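You operate a simulated robot arm through the tools that you are given. There is no shell and no other tool.

Carry out the task below with a simulated two-armed robot. There is one attempt and no reset: what you move stays moved.

JOB
Clamp both housings on the pallet and push their two modules and the red cap home.
Fine: clamp each housing before pushing on it.
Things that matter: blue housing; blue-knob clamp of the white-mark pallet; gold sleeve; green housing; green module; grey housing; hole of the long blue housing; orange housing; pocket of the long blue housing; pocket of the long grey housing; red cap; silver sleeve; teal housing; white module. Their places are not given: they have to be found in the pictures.

The check looks at the end state, three seconds after you hand in, the way a careful person would. Anything else that was tipped, shoved, dropped, spilled or broken makes it a failure. Lids that push on must go on centred and level and be pressed home; caps that screw on are set level and turned clockwise until they are tight.

ROBOT AND FRAMES
Two 7-joint arms with fingered hands on one trunk that stands fixed in place. Base frame: the origin is at the foot of the trunk, x ahead of it, y to its left, z up. Lengths are in mm, angles in rad, forces in N, time in s.
The left shoulder is at [70, 166, 1168], the right one opposite. With the tool pointing down near the work surface each hand reaches from about 460 to 960 mm from the base axis, measured 20 degrees to its own side. Payload 4.1 kg a hand.
The TCP of each hand is the grasp point between the finger pads, 32 mm short of the fingertips. In the tool frame z runs along the fingers and y along their closing line. The gripper opens to 108 mm; its body begins 38 mm behind the TCP. The gripper is a hand of 4 fingers: y runs from the thumb to the fingers, the wrist lies at [-16, -108, -186] in the tool frame, and closing takes about 1.5 s.
Orientation is told as [roll, pitch, yaw] about the base's x, y, z axes, in that order, counted from this pose: with the fingers straight down and the wrist toward the robot, the tool's x, y and z point along [0, 1, 0], [1, 0, 0] and [0, 0, -1] of the base frame.

CONTROLS
- The arms move only by the tool nudge_tool. It takes "left_plan", "right_plan" or both (then of equal length, played together; a hand with none holds still); each is a list that holds one entry, the list of rows, each a list of 7 numbers: the turn, a rotation vector about the base's x, y, z in rad, then the shift along the base's x, y, z in mm, then the finger opening in mm, from 0 to 108. In form: [[[ax, ay, az, tx, ty, tz, grip], ...]]. A call has 1 to 20 rows; each row is the pose to reach, as a shift and turn from the pose commanded when the call began. A row lasts 0.2 s, in which the tool goes at most 50 mm and 0.15 rad; a call with a longer step from one row to the next is refused whole, and so is a gripper value outside its range. A pose out of reach is approached as far as the arm can. The call stops where the force on the tool passes 40 N (or 10 N more than at its start, if that is more) or the arm is blocked; 0.2 s more then pass. The fingers move at their own pace (about 45 mm/s each) and stop on an object; they squeeze with about 21 N. The grip force told is the motor's: it shows also when the fingers shut on nothing. Time passes only in rows, and 0.2 s behind the last, so rows that repeat a pose let the fingers close. It gives the time, the measured TCP pose, the force on the tool (base axes), the opening and the grip force at its end, in the units of the frame above (readings bear some noise), with the torque about the TCP (base axes, N m) and any sound that the robot's microphone picked up, and new pictures: "show" is both (left out), scene, wrist or none (wrist: the cameras of the hands that moved).
- Cameras (640 x 400 px; columns grow to the right, rows downward): "scene" is now at [132.9, -42.2, 1414.2]; the picture's right is [-0.45, -0.89, 0.00], its down [-0.35, 0.18, -0.92] and it looks along [0.82, -0.42, -0.39] (base axes); focal length 336 px, centre (320, 200). "left" rides on the left gripper at [-64, -93, -132] in its tool frame; the picture's right is [-0.80, -0.28, 0.53], its down [0.55, -0.71, 0.45] and it looks along [0.25, 0.65, 0.72] (tool axes); focal length 247 px, centre (320, 200). "right" rides on the right gripper at [64, -93, -132] in its tool frame; the picture's right is [-0.80, 0.28, -0.53], its down [-0.55, -0.71, 0.45] and it looks along [-0.25, 0.65, 0.72] (tool axes); focal length 247 px, centre (320, 200).
- raise_lower(by): slides the trunk up (or, below 0, down) by that many mm; the arms and the scene camera ride with it, the base frame stays. It gives what a move gives, with no picture.
- hand_shape(shape, hand): the hand has 4 fingers and takes this shape, open, in about a second: jaw (thumb against the fingers, like two jaws); tri (thumb and two fingers); tip (a fingertip pinch); poke (one finger out to press); point (the index stretched); flat (the hand flat); cup (the hand cupped); fist (a fist). The gripper value then closes the fingers along that shape, each until it touches; the sizes above hold for jaw. It gives what a move gives, with no picture.
- aim_head(pan, tilt): turns the head with the scene camera to pan (to the left, within 1.501 rad either way) and tilt (down, from -0.506 to 1.204), counted from straight ahead of the robot. It gives what a move gives, and a new picture of the scene camera.
- point_at(camera, pixels): for up to 12 pixels [column, row] of the newest picture of that camera ("zoom" is the newest enlarged one), the place [x, y, z] in the base frame of the surface seen there, good to about 3 mm. The clock stands still meanwhile.
- enlarge(camera, box): a new picture of the part [left, top, right, bottom] of that camera's present view, enlarged. The clock stands still meanwhile.
- finish_job(): hands the job in; it is judged then, once.

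Unless the task says otherwise, let go and move clear before handing in.

The tools are called after "Call:" by a JSON object that holds its "fn" and its "kwargs". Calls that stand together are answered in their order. nudge_tool: Moves the arms, as the interface text tells. Its arguments: {"type":"object","properties":{"left_plan":{"type":"array","items":{"type":"array","items":{"type":"array","items":{"type":"number"}}}},"right_plan":{"type":"array","items":{"type":"array","items":{"type":"array","items":{"type":"number"}}}},"show":{"type":"string","enum":["both","scene","wrist","none"]}},"required":[]} The other tools are called the same way: raise_lower (by) moves the trunk up or down; hand_shape (shape, hand) gives the hand a shape; aim_head (pan, tilt) turns the head that bears the scene camera; point_at (camera, pixels) gives the place of the surface under pixels of a picture; enlarge (camera, box) takes an enlarged picture of a part of a camera's view; finish_job () hands the job in.

At the start:

```text
time: 0.0
left_eef_pos: [671.1, 58.1, 1228.0]
left_ee_rot: [0.0, 0.001, 0.0]
left_wrist_force: [-0.1, 0.6, -0.1]
left_moment: [0.01, 0.03, 0.01]
left_gripper_width: 107.2
left_grasp_force: 0.0
left_shape: jaw
right_eef_pos: [509.4, -463.9, 1257.2]
right_ee_rot: [0.0, 0.001, 0.0]
right_wrist_force: [-0.4, 0.3, -0.5]
right_moment: [-0.05, 0.02, 0.02]
right_gripper_width: 107.7
right_grasp_force: 0.1
right_shape: jaw
trunk travel left (down, up): [-675.0, 265.0]
head pan, tilt (commanded): [-0.468, 0.403]
```

scene: 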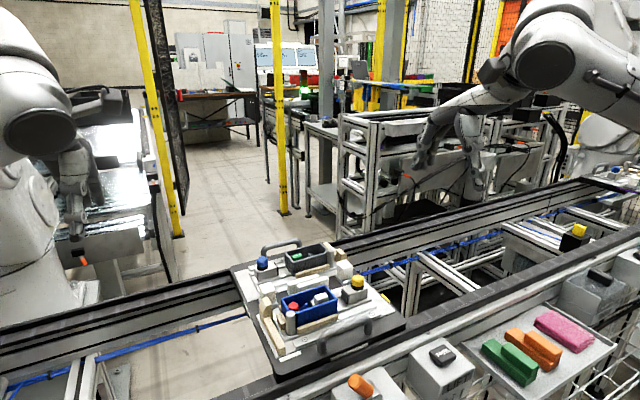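
right: 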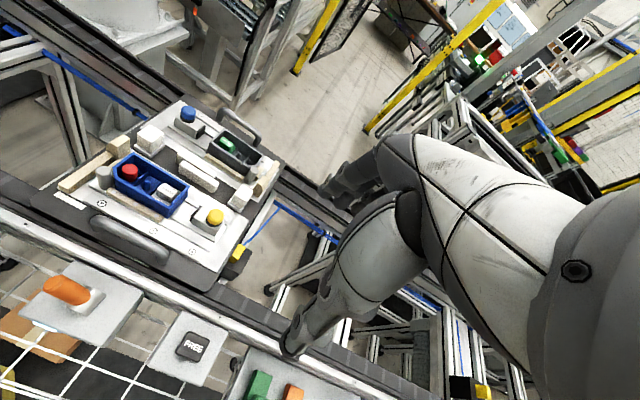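
left: 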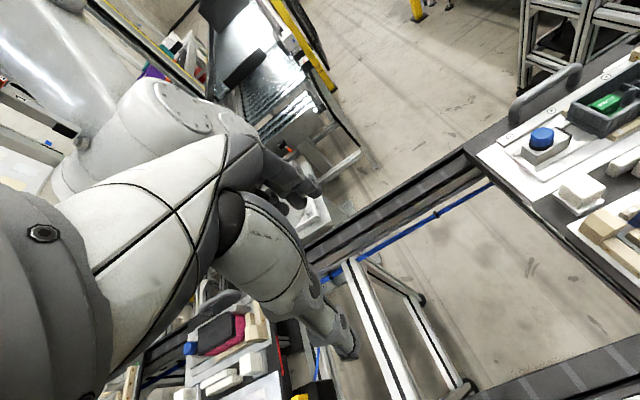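

The pallet with the blue housing (scene ~310,300) and grey housing (~305,257) stands on the near conveyor, with other stuff around. I'll enlarge the views to study it.

Call:
{"fn": "enlarge", "kwargs": {"camera": "scene", "box": [220, 220, 420, 390]}}

Call:
{"fn": "enlarge", "kwargs": {"camera": "right", "box": [30, 80, 300, 300]}}

Call:
{"fn": "enlarge", "kwargs": {"camera": "left", "box": [440, 40, 640, 290]}}

```text
2.35 times, centred on (320, 305) of scene
```

zoom: 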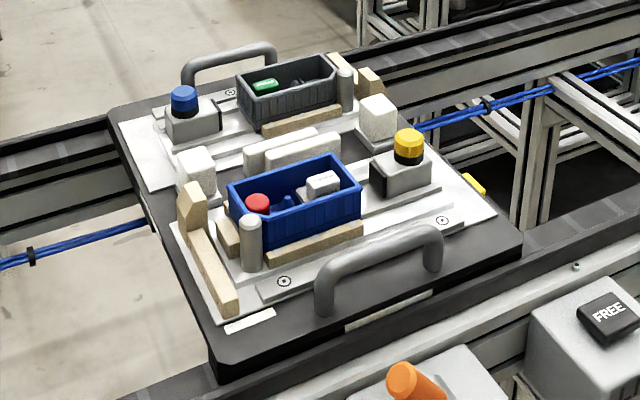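

```text
1.82 times, centred on (165, 190) of right
```

zoom: 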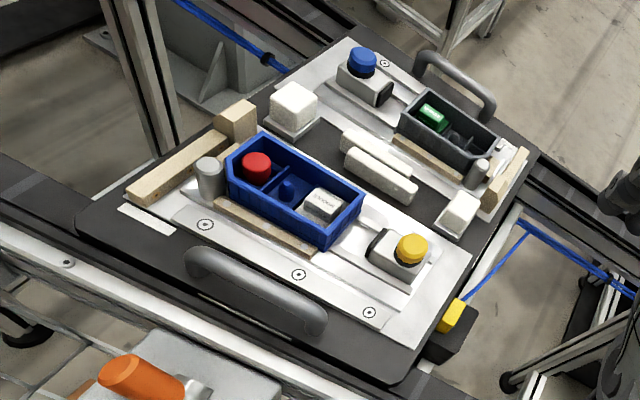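

```text
1.60 times, centred on (540, 165) of left
```

zoom: 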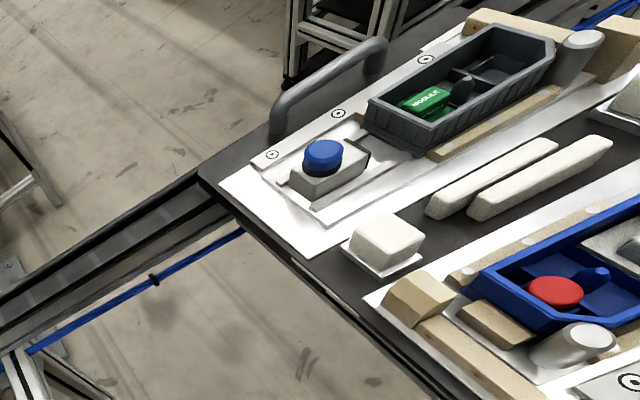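

The grey housing's clamp has the blue knob, the blue housing's clamp has the yellow knob. I'll measure key points on the pallet from the scene picture.

Call:
{"fn": "point_at", "kwargs": {"camera": "scene", "pixels": [[262, 262], [354, 281], [293, 306], [320, 298], [297, 255], [263, 271], [355, 293], [243, 300], [330, 345], [281, 350], [350, 250], [291, 325]]}}

Call:
{"fn": "aim_head", "kwargs": {"pan": -0.45, "tilt": 0.75}}

```text
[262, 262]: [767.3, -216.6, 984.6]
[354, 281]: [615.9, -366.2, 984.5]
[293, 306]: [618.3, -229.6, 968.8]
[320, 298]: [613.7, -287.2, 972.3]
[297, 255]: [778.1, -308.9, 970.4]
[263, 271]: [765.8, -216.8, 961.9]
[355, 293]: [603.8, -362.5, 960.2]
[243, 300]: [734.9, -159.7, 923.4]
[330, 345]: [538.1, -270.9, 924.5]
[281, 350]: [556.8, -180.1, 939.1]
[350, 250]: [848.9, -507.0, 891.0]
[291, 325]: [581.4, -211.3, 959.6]
```

```text
time: 0.8
left_eef_pos: [670.3, 56.6, 1227.4]
left_ee_rot: [0.001, 0.002, 0.001]
left_wrist_force: [0.4, -0.2, -0.6]
left_moment: [-0.01, 0.02, 0.02]
left_gripper_width: 107.5
left_grasp_force: 0.1
left_shape: jaw
right_eef_pos: [509.3, -462.9, 1257.8]
right_ee_rot: [0.001, -0.001, -0.001]
right_wrist_force: [-0.2, -0.8, -0.5]
right_moment: [0.01, 0.01, 0.0]
right_gripper_width: 107.7
right_grasp_force: 0.1
right_shape: jaw
trunk travel left (down, up): [-675.0, 265.0]
head pan, tilt (commanded): [-0.45, 0.75]
```

scene: 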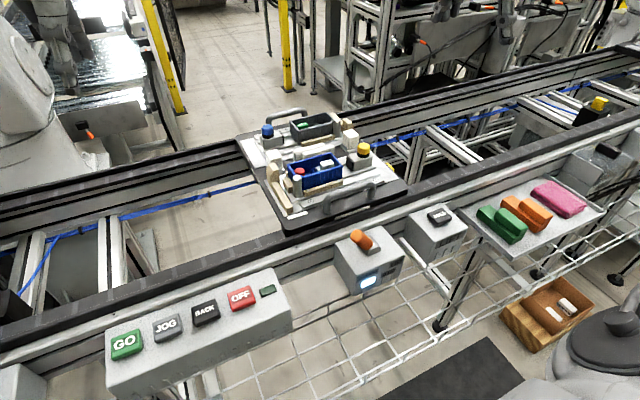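

The scene holds a control box (GO/JOG/BACK/OFF at ~190,325), an orange lever box and a FREE button too; I'll look round to see what other pallets there are before touching anything.

Call:
{"fn": "enlarge", "kwargs": {"camera": "scene", "box": [220, 100, 420, 230]}}

Call:
{"fn": "enlarge", "kwargs": {"camera": "scene", "box": [90, 220, 470, 400]}}

Call:
{"fn": "enlarge", "kwargs": {"camera": "scene", "box": [440, 40, 640, 360]}}

Call:
{"fn": "aim_head", "kwargs": {"pan": 0.5, "tilt": 0.6}}

```text
3.08 times, centred on (320, 165) of scene
```

zoom: 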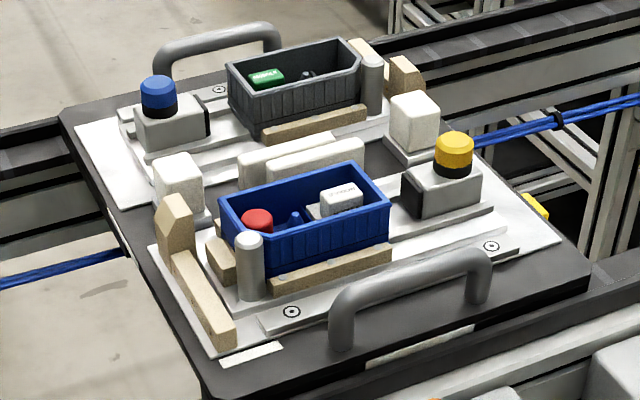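

```text
1.68 times, centred on (280, 310) of scene
```

zoom: 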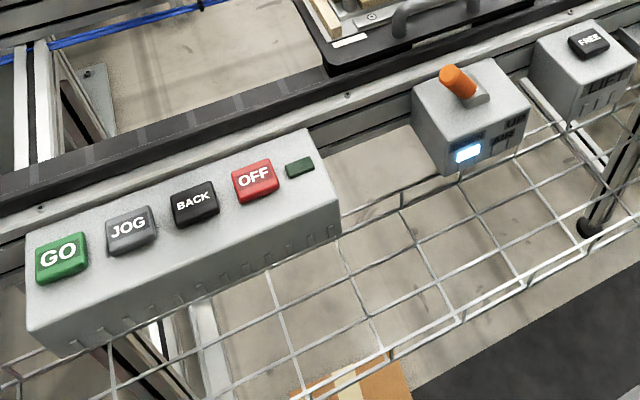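

```text
1.25 times, centred on (540, 200) of scene
```

zoom: 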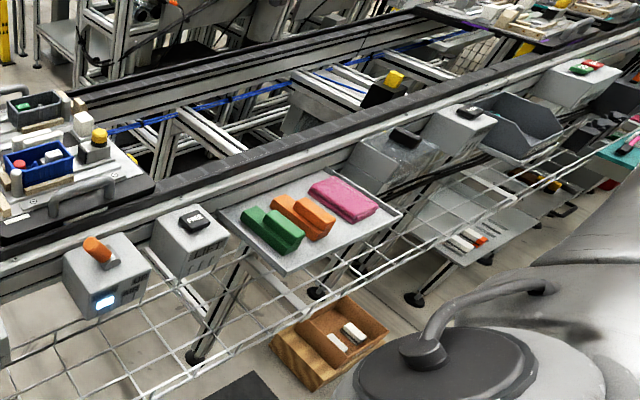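

```text
time: 2.1
left_eef_pos: [670.7, 57.5, 1227.0]
left_ee_rot: [0.0, 0.001, 0.0]
left_wrist_force: [0.3, 0.4, 0.5]
left_moment: [0.0, -0.01, -0.02]
left_gripper_width: 107.7
left_grasp_force: 0.0
left_shape: jaw
right_eef_pos: [510.6, -463.5, 1257.0]
right_ee_rot: [0.0, 0.001, 0.001]
right_wrist_force: [-0.4, 0.5, 0.7]
right_moment: [-0.01, -0.01, 0.0]
right_gripper_width: 107.6
right_grasp_force: 0.0
right_shape: jaw
trunk travel left (down, up): [-675.0, 265.0]
head pan, tilt (commanded): [0.499, 0.6]
```

scene: 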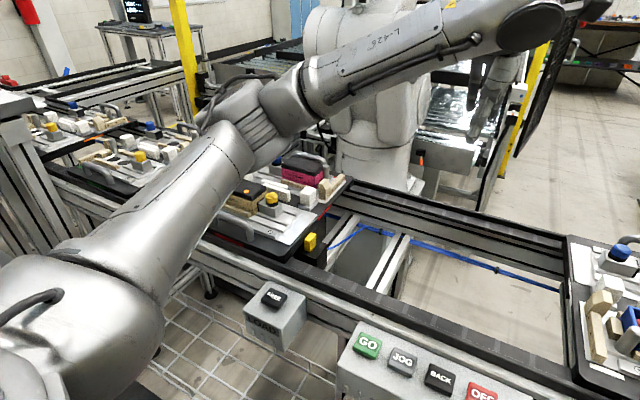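

Other pallets stand upstream (scene ~270,200), ours is the one with the white label. I'll look closer at the lever box and labels, and at the upstream pallets.

Call:
{"fn": "enlarge", "kwargs": {"camera": "scene", "box": [20, 80, 360, 260]}}

Call:
{"fn": "aim_head", "kwargs": {"pan": -0.45, "tilt": 0.95}}

Call:
{"fn": "enlarge", "kwargs": {"camera": "scene", "box": [310, 120, 490, 260]}}

Call:
{"fn": "enlarge", "kwargs": {"camera": "scene", "box": [230, 20, 390, 130]}}

```text
1.88 times, centred on (190, 170) of scene
```

zoom: 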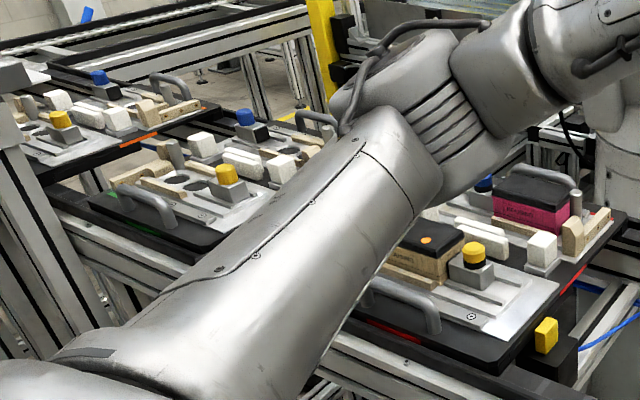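

```text
time: 3.3
left_eef_pos: [671.6, 57.6, 1227.4]
left_ee_rot: [-0.001, 0.0, 0.001]
left_wrist_force: [-0.1, -0.3, 0.1]
left_moment: [0.01, 0.01, 0.0]
left_gripper_width: 107.7
left_grasp_force: 0.1
left_shape: jaw
right_eef_pos: [509.2, -464.5, 1257.3]
right_ee_rot: [0.001, 0.0, 0.0]
right_wrist_force: [-0.4, -0.2, 0.1]
right_moment: [0.06, -0.01, -0.02]
right_gripper_width: 107.5
right_grasp_force: 0.1
right_shape: jaw
trunk travel left (down, up): [-675.0, 265.0]
head pan, tilt (commanded): [-0.45, 0.949]
```

scene: 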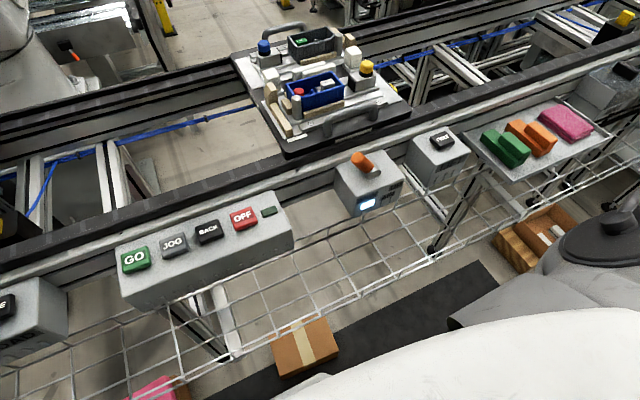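

```text
2.86 times, centred on (400, 190) of scene
```

zoom: 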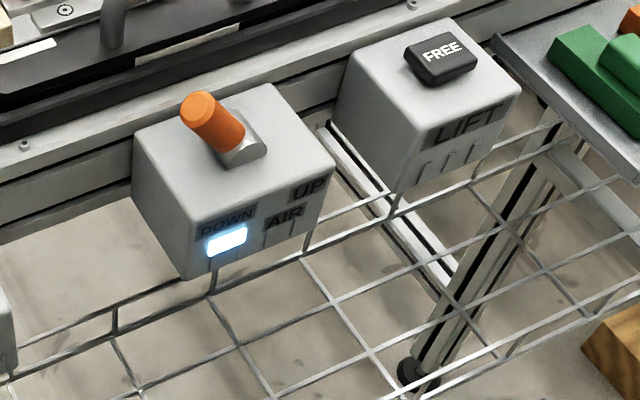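

```text
3.64 times, centred on (310, 75) of scene
```

zoom: 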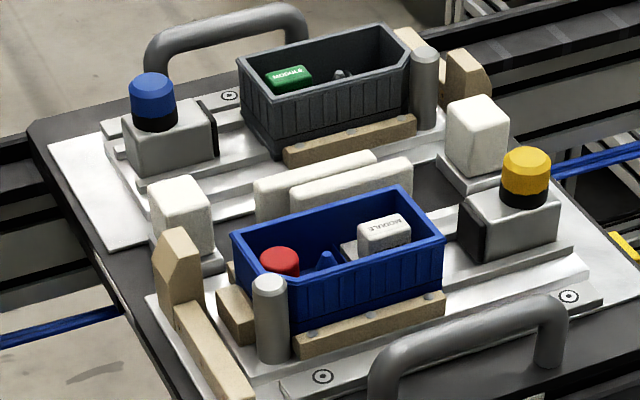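

The lever (AIR, UP/DOWN) and LIFT FREE button seem to be conveyor things not in the job, so I'll leave them. I'll bring the right hand's camera over the pallet for a close look.

Call:
{"fn": "nudge_tool", "kwargs": {"right_plan": [[[0, 0, 0, 0, 45, -10, 108], [0, 0, 0, 0, 90, -20, 108], [0, 0, 0, 0, 135, -40, 108], [0, 0, 0, 0, 180, -60, 108], [0, 0, 0, 0, 200, -80, 108]]], "show": "wrist"}}

Call:
{"fn": "enlarge", "kwargs": {"camera": "right", "box": [160, 80, 480, 320]}}

```text
time: 4.5
left_eef_pos: [671.1, 56.9, 1227.3]
left_ee_rot: [0.001, 0.0, 0.0]
left_wrist_force: [0.2, -0.5, -0.6]
left_moment: [-0.01, 0.01, -0.03]
left_gripper_width: 107.4
left_grasp_force: 0.1
left_shape: jaw
right_eef_pos: [510.1, -265.4, 1175.8]
right_ee_rot: [-0.001, 0.002, 0.0]
right_wrist_force: [-0.1, 0.0, 0.4]
right_moment: [0.02, -0.01, -0.01]
right_gripper_width: 107.5
right_grasp_force: 0.0
right_shape: jaw
trunk travel left (down, up): [-675.0, 265.0]
head pan, tilt (commanded): [-0.45, 0.949]
```

right: 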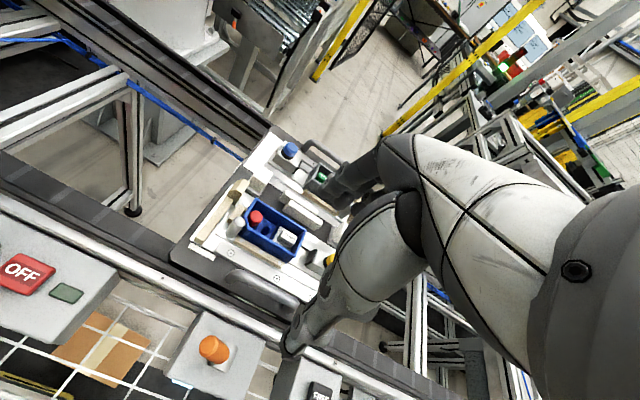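

```text
1.67 times, centred on (320, 200) of right
```

zoom: 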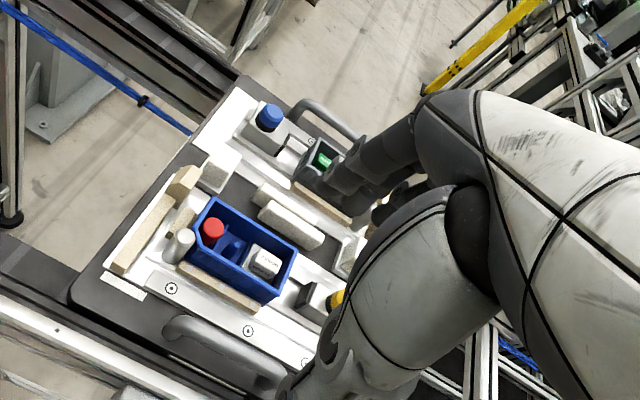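

The hand blocks half of the wrist view; enlarged views re-render crisply, so I'll zoom tightly on each fixture.

Call:
{"fn": "nudge_tool", "kwargs": {"right_plan": [[[0, 0, 0, -10, -45, -10, 108], [0, 0, 0, -20, -90, -20, 108], [0, 0, 0, -20, -130, -30, 108]]], "show": "both"}}

Call:
{"fn": "enlarge", "kwargs": {"camera": "right", "box": [60, 120, 300, 290]}}

Call:
{"fn": "enlarge", "kwargs": {"camera": "scene", "box": [240, 30, 300, 70]}}

Call:
{"fn": "enlarge", "kwargs": {"camera": "scene", "box": [330, 50, 400, 100]}}

```text
time: 5.3
left_eef_pos: [669.2, 60.4, 1228.3]
left_ee_rot: [-0.003, 0.0, -0.001]
left_wrist_force: [-1.1, 0.1, 0.4]
left_moment: [-0.01, -0.03, -0.03]
left_gripper_width: 107.7
left_grasp_force: 0.0
left_shape: jaw
right_eef_pos: [488.8, -389.8, 1145.9]
right_ee_rot: [-0.003, -0.003, 0.001]
right_wrist_force: [-0.2, 0.5, 0.0]
right_moment: [-0.03, 0.01, -0.03]
right_gripper_width: 107.6
right_grasp_force: 0.1
right_shape: jaw
trunk travel left (down, up): [-675.0, 265.0]
head pan, tilt (commanded): [-0.45, 0.949]
```

scene: 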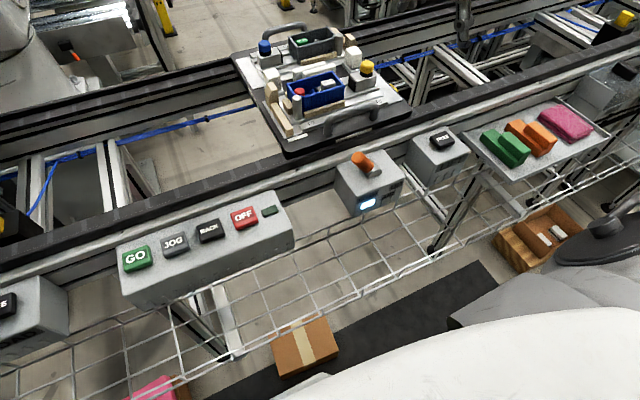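
right: 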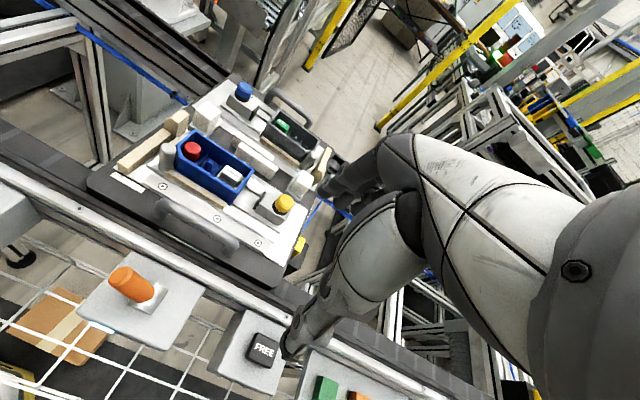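

```text
2.35 times, centred on (180, 205) of right
```

zoom: 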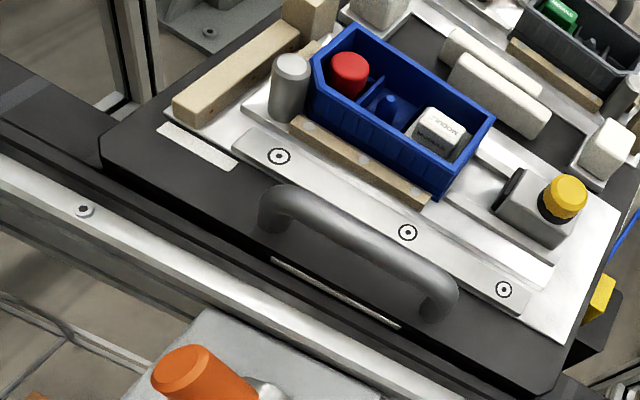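

```text
10.00 times, centred on (270, 50) of scene
```

zoom: 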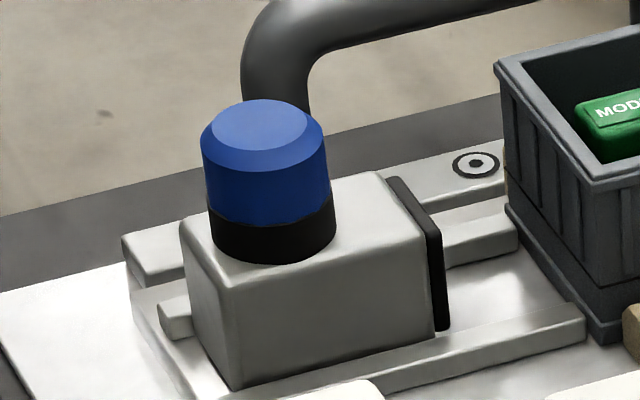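

```text
8.00 times, centred on (365, 75) of scene
```

zoom: 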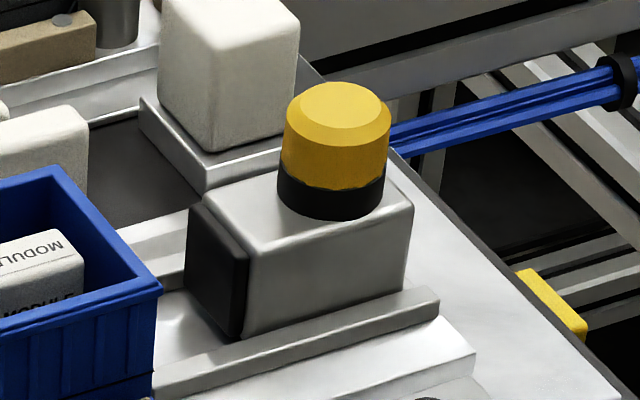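

Both clamps are gliders between rails with black pads facing their housings. I'll measure the yellow clamp from this zoom, then the other parts.

Call:
{"fn": "point_at", "kwargs": {"camera": "zoom", "pixels": [[335, 103], [300, 230], [400, 195], [260, 235], [205, 205], [335, 290], [220, 270], [150, 285], [60, 180], [300, 360], [80, 280], [230, 60]]}}

Call:
{"fn": "enlarge", "kwargs": {"camera": "scene", "box": [270, 60, 350, 110]}}

```text
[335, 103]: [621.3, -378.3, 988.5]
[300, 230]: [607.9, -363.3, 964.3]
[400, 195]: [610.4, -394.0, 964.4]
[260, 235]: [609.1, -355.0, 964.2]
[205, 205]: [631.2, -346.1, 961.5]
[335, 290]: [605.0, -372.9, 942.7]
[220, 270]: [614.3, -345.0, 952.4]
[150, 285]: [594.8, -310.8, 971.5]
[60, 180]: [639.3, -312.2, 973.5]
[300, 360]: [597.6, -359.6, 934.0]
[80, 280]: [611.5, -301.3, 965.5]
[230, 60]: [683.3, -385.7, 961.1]
```

```text
8.00 times, centred on (310, 85) of scene
```

zoom: 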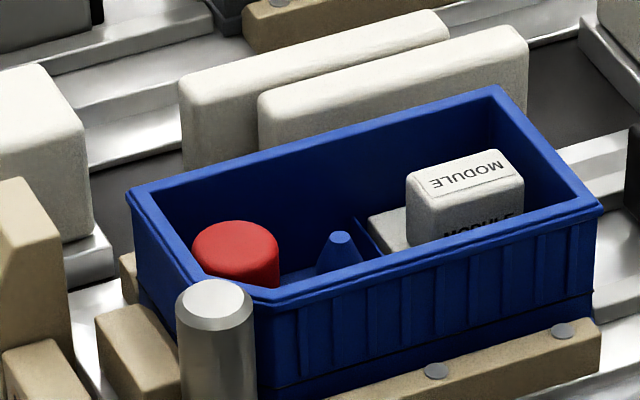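

I'll measure the blue housing, cap, module, and stops from this zoom.

Call:
{"fn": "point_at", "kwargs": {"camera": "zoom", "pixels": [[235, 238], [435, 185], [495, 165], [470, 195], [340, 238], [385, 235], [140, 200], [490, 92], [590, 205], [230, 290], [210, 295], [130, 330]]}}

Call:
{"fn": "enlarge", "kwargs": {"camera": "scene", "box": [280, 20, 360, 70]}}

```text
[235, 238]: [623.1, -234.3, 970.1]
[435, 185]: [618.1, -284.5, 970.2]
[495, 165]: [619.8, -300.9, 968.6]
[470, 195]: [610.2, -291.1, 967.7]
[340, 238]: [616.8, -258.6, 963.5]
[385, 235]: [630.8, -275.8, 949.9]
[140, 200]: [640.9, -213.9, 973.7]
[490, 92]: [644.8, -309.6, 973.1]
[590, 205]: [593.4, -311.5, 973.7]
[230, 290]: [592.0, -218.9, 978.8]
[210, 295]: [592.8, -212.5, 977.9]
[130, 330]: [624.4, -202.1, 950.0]
```

```text
8.00 times, centred on (320, 45) of scene
```

zoom: 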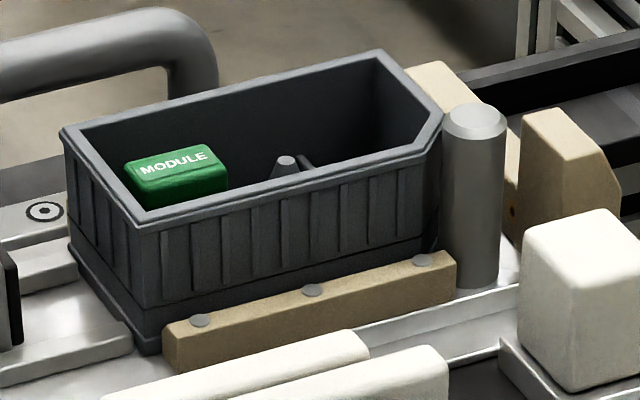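

Call:
{"fn": "point_at", "kwargs": {"camera": "zoom", "pixels": [[175, 165], [215, 150], [145, 205], [287, 162], [70, 135], [378, 55], [437, 120], [150, 220], [470, 120], [435, 85], [550, 135], [200, 318]]}}

Call:
{"fn": "enlarge", "kwargs": {"camera": "right", "box": [150, 120, 270, 215]}}

```text
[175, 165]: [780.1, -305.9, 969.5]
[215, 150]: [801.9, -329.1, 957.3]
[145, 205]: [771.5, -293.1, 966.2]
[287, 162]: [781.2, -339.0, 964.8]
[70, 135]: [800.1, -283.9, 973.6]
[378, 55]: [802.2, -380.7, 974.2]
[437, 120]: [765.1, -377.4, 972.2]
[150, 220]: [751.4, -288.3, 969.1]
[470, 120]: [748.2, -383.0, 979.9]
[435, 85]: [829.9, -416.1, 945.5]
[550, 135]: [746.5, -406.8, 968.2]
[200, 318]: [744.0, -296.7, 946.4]
```

```text
4.21 times, centred on (210, 168) of right
```

zoom: 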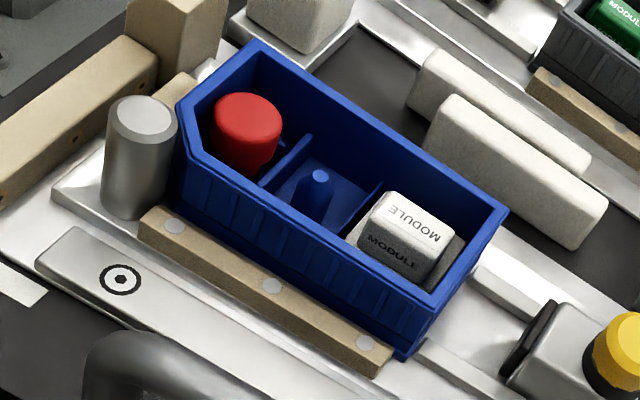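

Geometry is clear: blue housing spans y -214..-311, x 593..645, rim z 973; grey spans y -284..-381, x 750..801. Before moving, I'll compare with the clamps on the upstream (already loaded) pallet to see what a closed clamp looks like.

Call:
{"fn": "aim_head", "kwargs": {"pan": 0.6, "tilt": 0.6}}

Call:
{"fn": "enlarge", "kwargs": {"camera": "scene", "box": [260, 130, 420, 260]}}

Call:
{"fn": "enlarge", "kwargs": {"camera": "left", "box": [120, 250, 340, 400]}}

```text
time: 6.6
left_eef_pos: [672.2, 56.9, 1226.6]
left_ee_rot: [-0.001, 0.001, 0.001]
left_wrist_force: [-0.2, 0.6, 1.0]
left_moment: [0.01, 0.02, 0.03]
left_gripper_width: 107.5
left_grasp_force: 0.1
left_shape: jaw
right_eef_pos: [488.4, -392.6, 1144.5]
right_ee_rot: [0.0, -0.001, 0.001]
right_wrist_force: [-0.5, 0.1, -0.1]
right_moment: [0.0, -0.03, 0.0]
right_gripper_width: 107.6
right_grasp_force: 0.1
right_shape: jaw
trunk travel left (down, up): [-675.0, 265.0]
head pan, tilt (commanded): [0.6, 0.6]
```

scene: 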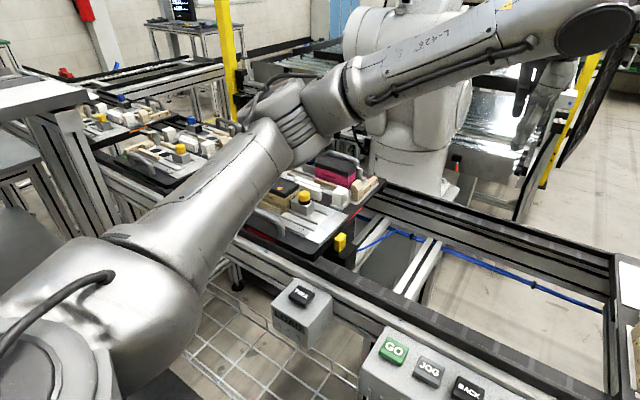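

```text
3.08 times, centred on (340, 195) of scene
```

zoom: 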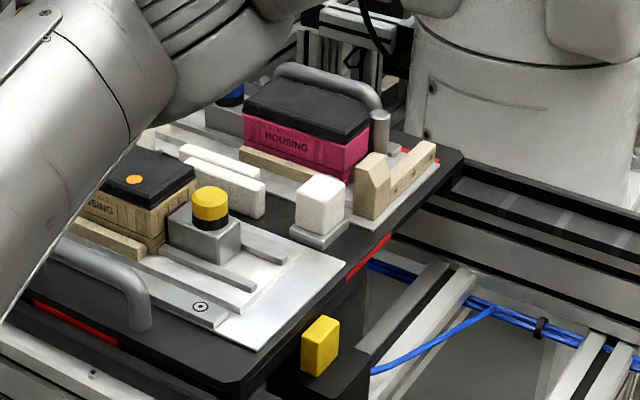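

```text
2.67 times, centred on (230, 325) of left
```

zoom: 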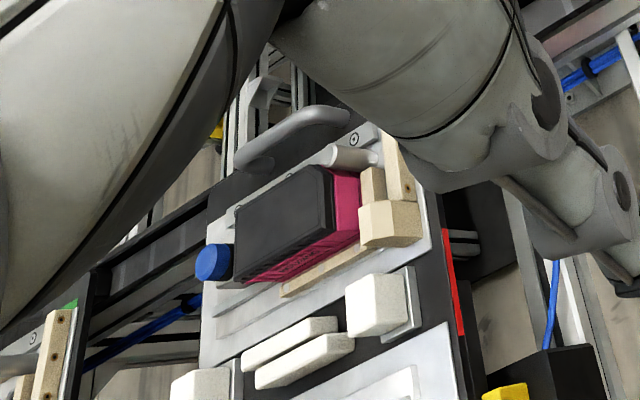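

The finished red-mark pallet shows that a closed clamp is simply slid up against its housing. I'll give the right hand the "poke" shape (one finger) and look at where its fingertip is.

Call:
{"fn": "hand_shape", "kwargs": {"hand": "right", "shape": "poke"}}

Call:
{"fn": "aim_head", "kwargs": {"pan": -0.6, "tilt": 0.7}}

Call:
{"fn": "nudge_tool", "kwargs": {"right_plan": [[[0, 0, 0, 40, 0, 0, 108], [0, 0, 0, 80, 0, 0, 108]]], "show": "both"}}

```text
time: 7.5
left_eef_pos: [670.8, 60.1, 1227.5]
left_ee_rot: [0.0, -0.001, 0.001]
left_wrist_force: [0.0, -0.4, 0.1]
left_moment: [0.0, 0.01, 0.01]
left_gripper_width: 107.6
left_grasp_force: 0.0
left_shape: jaw
right_eef_pos: [489.4, -391.7, 1145.9]
right_ee_rot: [0.0, 0.0, 0.0]
right_wrist_force: [0.6, -0.1, 0.1]
right_moment: [0.01, 0.0, 0.05]
right_gripper_width: 0.2
right_grasp_force: 0.0
right_shape: poke
trunk travel left (down, up): [-675.0, 265.0]
head pan, tilt (commanded): [0.6, 0.6]
```

```text
time: 8.9
left_eef_pos: [671.6, 58.0, 1228.2]
left_ee_rot: [-0.001, -0.001, 0.001]
left_wrist_force: [-0.4, -0.3, -0.2]
left_moment: [0.0, 0.0, 0.01]
left_gripper_width: 107.6
left_grasp_force: 0.1
left_shape: jaw
right_eef_pos: [489.9, -391.3, 1144.7]
right_ee_rot: [0.001, 0.001, 0.001]
right_wrist_force: [0.5, 0.3, 0.5]
right_moment: [0.01, 0.0, 0.02]
right_gripper_width: 0.0
right_grasp_force: 0.2
right_shape: poke
trunk travel left (down, up): [-675.0, 265.0]
head pan, tilt (commanded): [-0.6, 0.7]
```

scene: 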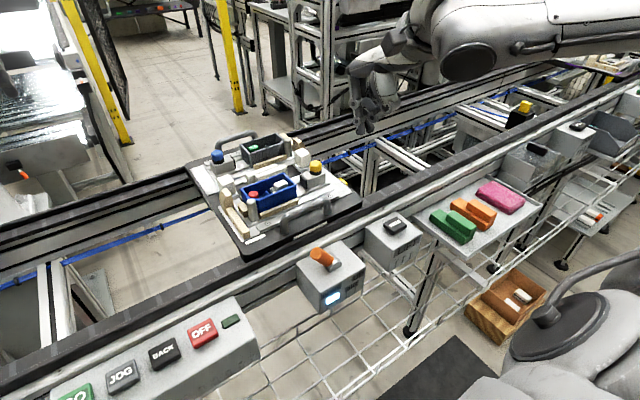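

```text
time: 9.5
left_eef_pos: [671.5, 61.7, 1227.1]
left_ee_rot: [-0.002, 0.001, 0.001]
left_wrist_force: [0.6, 0.9, -0.4]
left_moment: [-0.04, 0.02, -0.03]
left_gripper_width: 107.4
left_grasp_force: 0.0
left_shape: jaw
right_eef_pos: [571.0, -390.5, 1146.7]
right_ee_rot: [-0.001, 0.002, -0.003]
right_wrist_force: [-0.5, 1.5, -0.8]
right_moment: [-0.07, 0.01, 0.02]
right_gripper_width: 0.0
right_grasp_force: 0.1
right_shape: poke
trunk travel left (down, up): [-675.0, 265.0]
head pan, tilt (commanded): [-0.6, 0.7]
```

scene: 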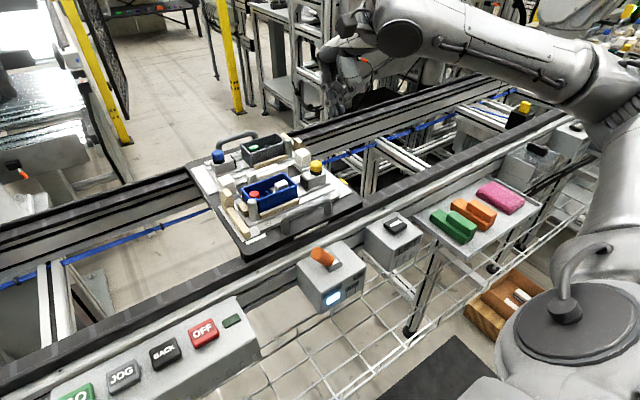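
right: 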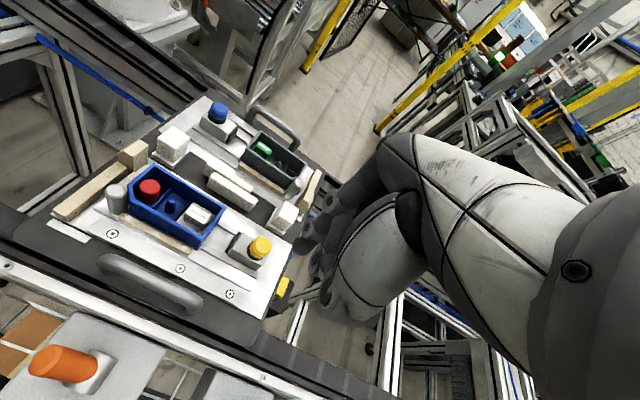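

The hand sits around scene (345,90); I'll enlarge it to see the poking finger.

Call:
{"fn": "enlarge", "kwargs": {"camera": "scene", "box": [290, 30, 450, 130]}}

Call:
{"fn": "enlarge", "kwargs": {"camera": "right", "box": [240, 120, 480, 300]}}

```text
4.00 times, centred on (370, 80) of scene
```

zoom: 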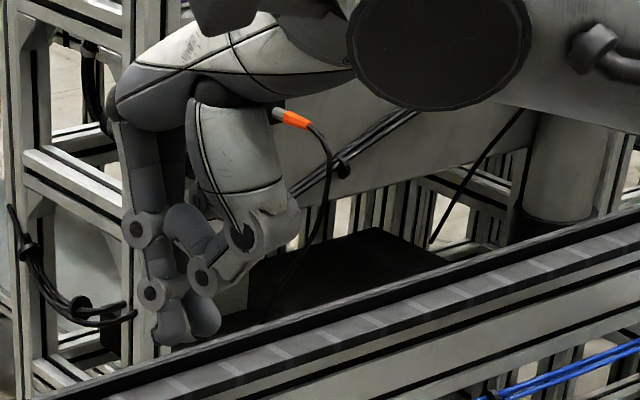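

```text
2.22 times, centred on (360, 210) of right
```

zoom: 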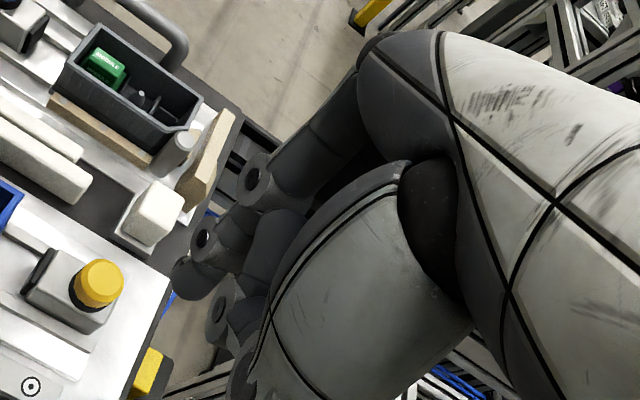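

I'll zoom in more on the hand and measure its tip points against the TCP at (571,-390,1147).

Call:
{"fn": "enlarge", "kwargs": {"camera": "scene", "box": [310, 60, 374, 120]}}

Call:
{"fn": "point_at", "kwargs": {"camera": "scene", "pixels": [[325, 89], [328, 103], [334, 112], [340, 112], [345, 108], [340, 98], [350, 90], [333, 65]]}}

```text
6.67 times, centred on (342, 90) of scene
```

zoom: 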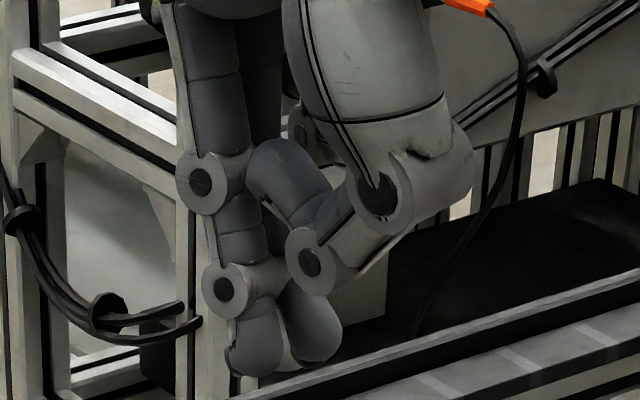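

```text
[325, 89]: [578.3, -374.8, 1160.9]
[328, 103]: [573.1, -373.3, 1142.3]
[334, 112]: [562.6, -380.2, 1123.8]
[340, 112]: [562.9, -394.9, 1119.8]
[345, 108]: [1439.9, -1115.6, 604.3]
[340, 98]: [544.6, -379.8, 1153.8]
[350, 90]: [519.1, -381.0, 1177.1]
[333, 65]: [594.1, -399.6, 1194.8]
```

The poke shape shows two tip blobs near z≈1118; I'll check what "point" looks like for a slimmer single finger.

Call:
{"fn": "hand_shape", "kwargs": {"hand": "right", "shape": "point"}}

Call:
{"fn": "enlarge", "kwargs": {"camera": "scene", "box": [300, 40, 380, 140]}}

Call:
{"fn": "enlarge", "kwargs": {"camera": "right", "box": [240, 120, 480, 300]}}

```text
time: 10.4
left_eef_pos: [670.9, 57.1, 1226.0]
left_ee_rot: [-0.001, 0.002, 0.001]
left_wrist_force: [1.1, -0.1, -0.6]
left_moment: [0.02, 0.01, 0.03]
left_gripper_width: 107.9
left_grasp_force: 0.0
left_shape: jaw
right_eef_pos: [567.6, -393.2, 1145.9]
right_ee_rot: [0.001, 0.002, -0.001]
right_wrist_force: [0.3, 0.7, -0.3]
right_moment: [0.01, -0.02, -0.01]
right_gripper_width: 0.0
right_grasp_force: 0.2
right_shape: point
trunk travel left (down, up): [-675.0, 265.0]
head pan, tilt (commanded): [-0.6, 0.7]
```

```text
4.00 times, centred on (340, 90) of scene
```

zoom: 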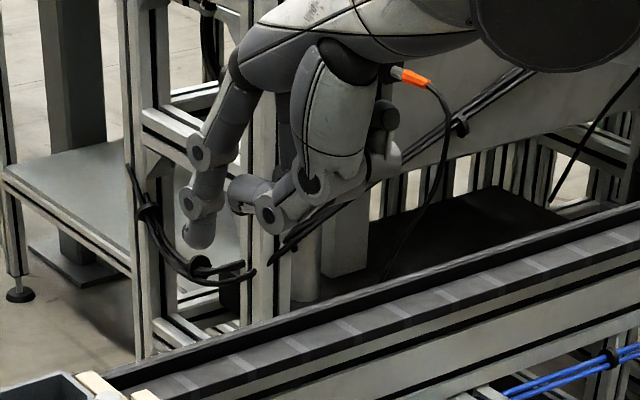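

```text
2.22 times, centred on (360, 210) of right
```

zoom: 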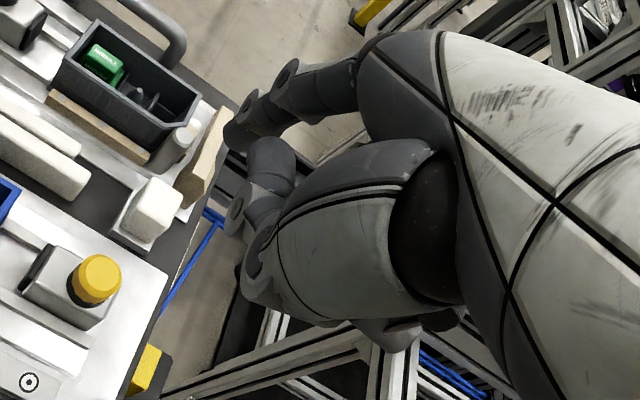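

"Point" gives a single stretched index finger (scene zoom tip ~ (198,240)). I'll measure its tip relative to the TCP.

Call:
{"fn": "point_at", "kwargs": {"camera": "scene", "pixels": [[309, 99], [308, 96], [310, 101], [307, 90], [311, 76], [327, 93], [322, 87], [337, 78]]}}

Call:
{"fn": "nudge_tool", "kwargs": {"right_plan": [[[0, 0, 0, 0, 0, 0, 0], [0, 0, 0, 0, 0, 0, 0], [0, 0, 0, 0, 0, 0, 0]]], "show": "none"}}

Call:
{"fn": "enlarge", "kwargs": {"camera": "scene", "box": [300, 40, 380, 140]}}

```text
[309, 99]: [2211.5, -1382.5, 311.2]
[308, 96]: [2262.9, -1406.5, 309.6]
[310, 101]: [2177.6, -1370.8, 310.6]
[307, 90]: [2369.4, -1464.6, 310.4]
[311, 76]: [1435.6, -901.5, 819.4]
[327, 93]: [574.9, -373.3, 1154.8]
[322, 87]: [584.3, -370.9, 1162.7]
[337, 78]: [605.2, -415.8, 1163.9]
```

```text
time: 11.2
left_eef_pos: [670.8, 58.3, 1226.9]
left_ee_rot: [0.0, 0.0, 0.0]
left_wrist_force: [-0.5, 0.1, 0.3]
left_moment: [-0.02, 0.01, 0.0]
left_gripper_width: 107.5
left_grasp_force: 0.1
left_shape: jaw
right_eef_pos: [567.0, -392.7, 1147.2]
right_ee_rot: [0.0, 0.001, -0.002]
right_wrist_force: [-0.2, 0.0, -0.3]
right_moment: [0.02, -0.01, 0.06]
right_gripper_width: 0.0
right_grasp_force: 0.1
right_shape: point
trunk travel left (down, up): [-675.0, 265.0]
head pan, tilt (commanded): [-0.6, 0.7]
```

```text
4.00 times, centred on (340, 90) of scene
```

zoom: 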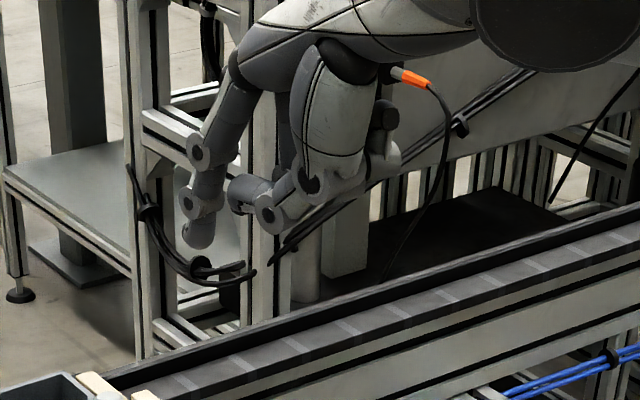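

The scene picture is older than the shape change, so I'll measure in the new zoom.

Call:
{"fn": "point_at", "kwargs": {"camera": "zoom", "pixels": [[200, 240], [190, 215], [195, 150], [188, 200], [270, 213], [245, 190], [312, 182], [215, 175], [205, 246]]}}

```text
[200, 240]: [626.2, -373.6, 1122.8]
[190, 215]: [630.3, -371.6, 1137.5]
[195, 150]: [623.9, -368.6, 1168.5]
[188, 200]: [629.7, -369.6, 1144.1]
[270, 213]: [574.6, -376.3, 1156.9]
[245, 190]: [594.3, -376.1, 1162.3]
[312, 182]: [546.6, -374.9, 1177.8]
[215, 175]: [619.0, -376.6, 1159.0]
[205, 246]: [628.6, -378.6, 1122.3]
```

Point shape puts the index tip about (+60,+13,-27) from the TCP. For pushing the clamp a stout finger near the tool axis is better, so I'll go back to poke and measure it more carefully.

Call:
{"fn": "hand_shape", "kwargs": {"hand": "right", "shape": "poke"}}

Call:
{"fn": "enlarge", "kwargs": {"camera": "scene", "box": [310, 60, 374, 120]}}

Call:
{"fn": "point_at", "kwargs": {"camera": "zoom", "pixels": [[255, 345], [312, 330], [250, 370], [318, 355], [285, 365], [225, 290], [310, 262], [240, 240], [290, 190], [335, 330], [240, 345], [275, 320]]}}

Call:
{"fn": "enlarge", "kwargs": {"camera": "right", "box": [280, 150, 420, 270]}}

```text
time: 12.1
left_eef_pos: [670.4, 57.2, 1227.1]
left_ee_rot: [0.0, 0.001, 0.001]
left_wrist_force: [0.0, 0.0, 0.0]
left_moment: [-0.01, -0.04, -0.01]
left_gripper_width: 107.5
left_grasp_force: 0.1
left_shape: jaw
right_eef_pos: [568.3, -392.0, 1145.4]
right_ee_rot: [0.0, 0.0, 0.0]
right_wrist_force: [-0.1, 0.9, -0.3]
right_moment: [0.0, -0.01, 0.0]
right_gripper_width: 0.0
right_grasp_force: 0.0
right_shape: poke
trunk travel left (down, up): [-675.0, 265.0]
head pan, tilt (commanded): [-0.6, 0.7]
```

```text
6.67 times, centred on (342, 90) of scene
```

zoom: 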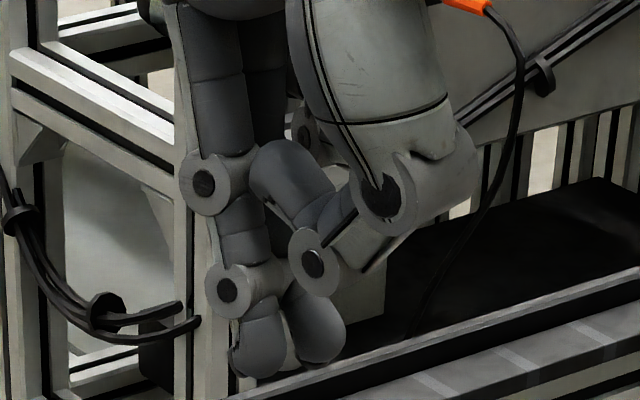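

```text
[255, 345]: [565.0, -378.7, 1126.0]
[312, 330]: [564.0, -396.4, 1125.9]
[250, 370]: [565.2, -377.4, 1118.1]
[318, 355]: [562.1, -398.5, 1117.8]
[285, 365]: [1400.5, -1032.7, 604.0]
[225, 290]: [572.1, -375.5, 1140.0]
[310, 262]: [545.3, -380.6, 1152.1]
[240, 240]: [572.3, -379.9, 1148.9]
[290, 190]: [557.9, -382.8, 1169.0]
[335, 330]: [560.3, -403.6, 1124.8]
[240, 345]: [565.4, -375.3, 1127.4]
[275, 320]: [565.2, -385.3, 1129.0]
```

```text
3.33 times, centred on (350, 210) of right
```

zoom: 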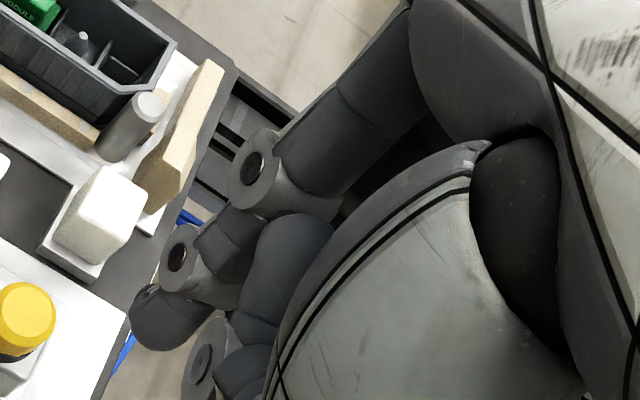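

Poke is index and thumb tips together, about centred on the TCP, tip 32 mm below. I'll check the space behind the yellow clamp (yellow tab near the pallet edge) before descending.

Call:
{"fn": "enlarge", "kwargs": {"camera": "scene", "box": [270, 140, 370, 230]}}

Call:
{"fn": "point_at", "kwargs": {"camera": "zoom", "pixels": [[475, 255], [300, 145], [285, 180], [395, 260], [440, 240], [500, 300], [340, 110], [225, 95], [180, 60], [255, 240], [380, 230], [270, 210]]}}

```text
4.44 times, centred on (320, 185) of scene
```

zoom: 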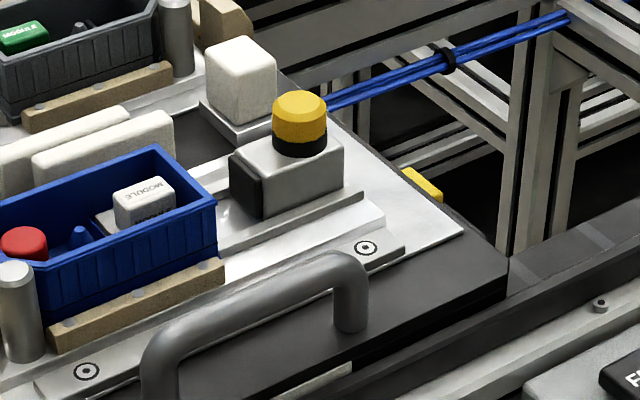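

```text
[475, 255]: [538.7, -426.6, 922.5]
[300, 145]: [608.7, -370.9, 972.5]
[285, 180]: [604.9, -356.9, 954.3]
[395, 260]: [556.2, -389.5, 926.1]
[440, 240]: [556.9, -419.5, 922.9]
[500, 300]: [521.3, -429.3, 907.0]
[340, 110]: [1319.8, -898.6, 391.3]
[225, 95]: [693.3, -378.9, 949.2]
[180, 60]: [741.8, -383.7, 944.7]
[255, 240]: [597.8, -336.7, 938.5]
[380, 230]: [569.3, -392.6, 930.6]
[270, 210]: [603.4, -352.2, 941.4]
```

Call:
{"fn": "point_at", "kwargs": {"camera": "zoom", "pixels": [[420, 182], [425, 178], [435, 195], [343, 150], [340, 185], [300, 100], [275, 110], [324, 110], [300, 125], [237, 155], [245, 62], [350, 320]]}}

```text
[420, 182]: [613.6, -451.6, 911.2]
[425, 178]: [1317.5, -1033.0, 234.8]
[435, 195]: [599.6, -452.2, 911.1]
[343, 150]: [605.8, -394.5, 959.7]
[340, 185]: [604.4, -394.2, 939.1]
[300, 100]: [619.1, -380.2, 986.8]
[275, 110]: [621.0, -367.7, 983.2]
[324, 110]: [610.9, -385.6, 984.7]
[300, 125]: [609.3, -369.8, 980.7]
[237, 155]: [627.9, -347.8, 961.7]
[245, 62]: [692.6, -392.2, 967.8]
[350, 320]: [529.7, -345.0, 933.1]
```

The stop gate (yellow tab, y -452, z 911) blocks the pallet on the -y side; the clamp block's back face is at y≈-396, x 605–637, z 940–964. I'll bring the poke tip behind the yellow clamp and lower it.

Call:
{"fn": "nudge_tool", "kwargs": {"right_plan": [[[0, 0, 0, 30, -30, 0, 0], [0, 0, 0, 57, -55, -20, 0], [0, 0, 0, 57, -55, -60, 0], [0, 0, 0, 57, -55, -100, 0], [0, 0, 0, 57, -55, -130, 0], [0, 0, 0, 57, -55, -150, 0], [0, 0, 0, 57, -55, -163, 0], [0, 0, 0, 57, -55, -163, 0]]], "show": "both"}}

Call:
{"fn": "enlarge", "kwargs": {"camera": "scene", "box": [240, 130, 400, 230]}}

```text
time: 13.9
left_eef_pos: [671.1, 56.9, 1227.3]
left_ee_rot: [0.001, -0.003, 0.0]
left_wrist_force: [-0.7, -0.8, 0.3]
left_moment: [-0.04, 0.01, -0.01]
left_gripper_width: 107.7
left_grasp_force: 0.1
left_shape: jaw
right_eef_pos: [626.0, -448.8, 983.7]
right_ee_rot: [0.0, 0.001, 0.001]
right_wrist_force: [-0.8, 0.4, -0.2]
right_moment: [-0.01, 0.01, 0.02]
right_gripper_width: 0.1
right_grasp_force: 0.1
right_shape: poke
trunk travel left (down, up): [-675.0, 265.0]
head pan, tilt (commanded): [-0.6, 0.7]
```

scene: 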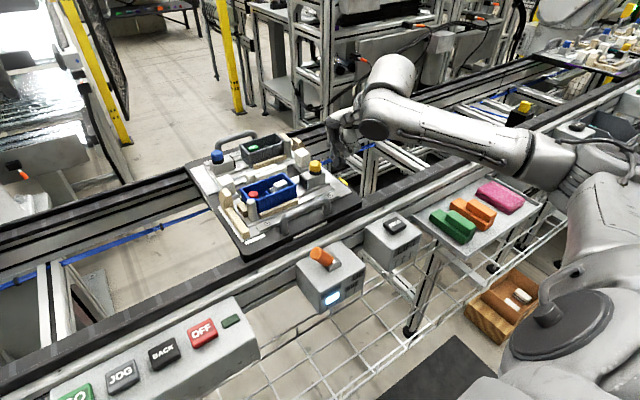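
right: 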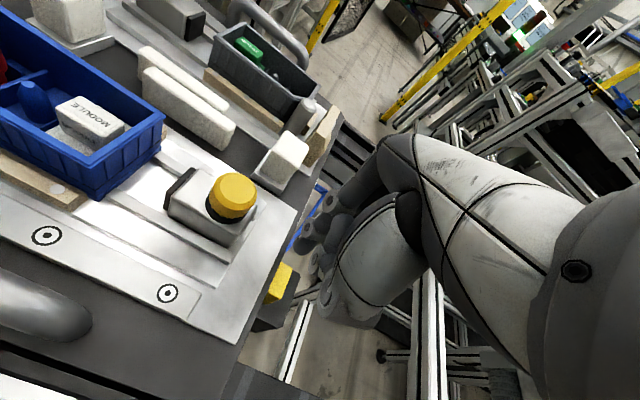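

```text
4.00 times, centred on (320, 180) of scene
```

zoom: 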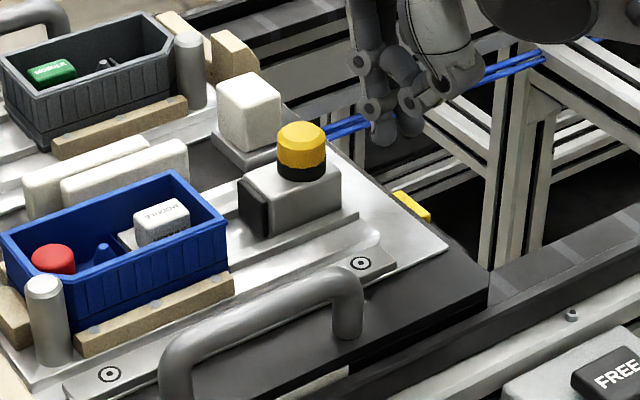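

I'll measure the actual fingertip (zoom ~ (382,132)) against the clamp block before the push.

Call:
{"fn": "point_at", "kwargs": {"camera": "zoom", "pixels": [[380, 135], [378, 140], [410, 128], [372, 108], [300, 135], [300, 205], [335, 175]]}}

```text
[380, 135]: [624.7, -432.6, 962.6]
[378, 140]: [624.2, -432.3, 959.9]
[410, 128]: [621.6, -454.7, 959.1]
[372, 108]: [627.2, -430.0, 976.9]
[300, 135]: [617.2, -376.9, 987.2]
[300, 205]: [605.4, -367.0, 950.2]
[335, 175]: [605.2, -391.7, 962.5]
```

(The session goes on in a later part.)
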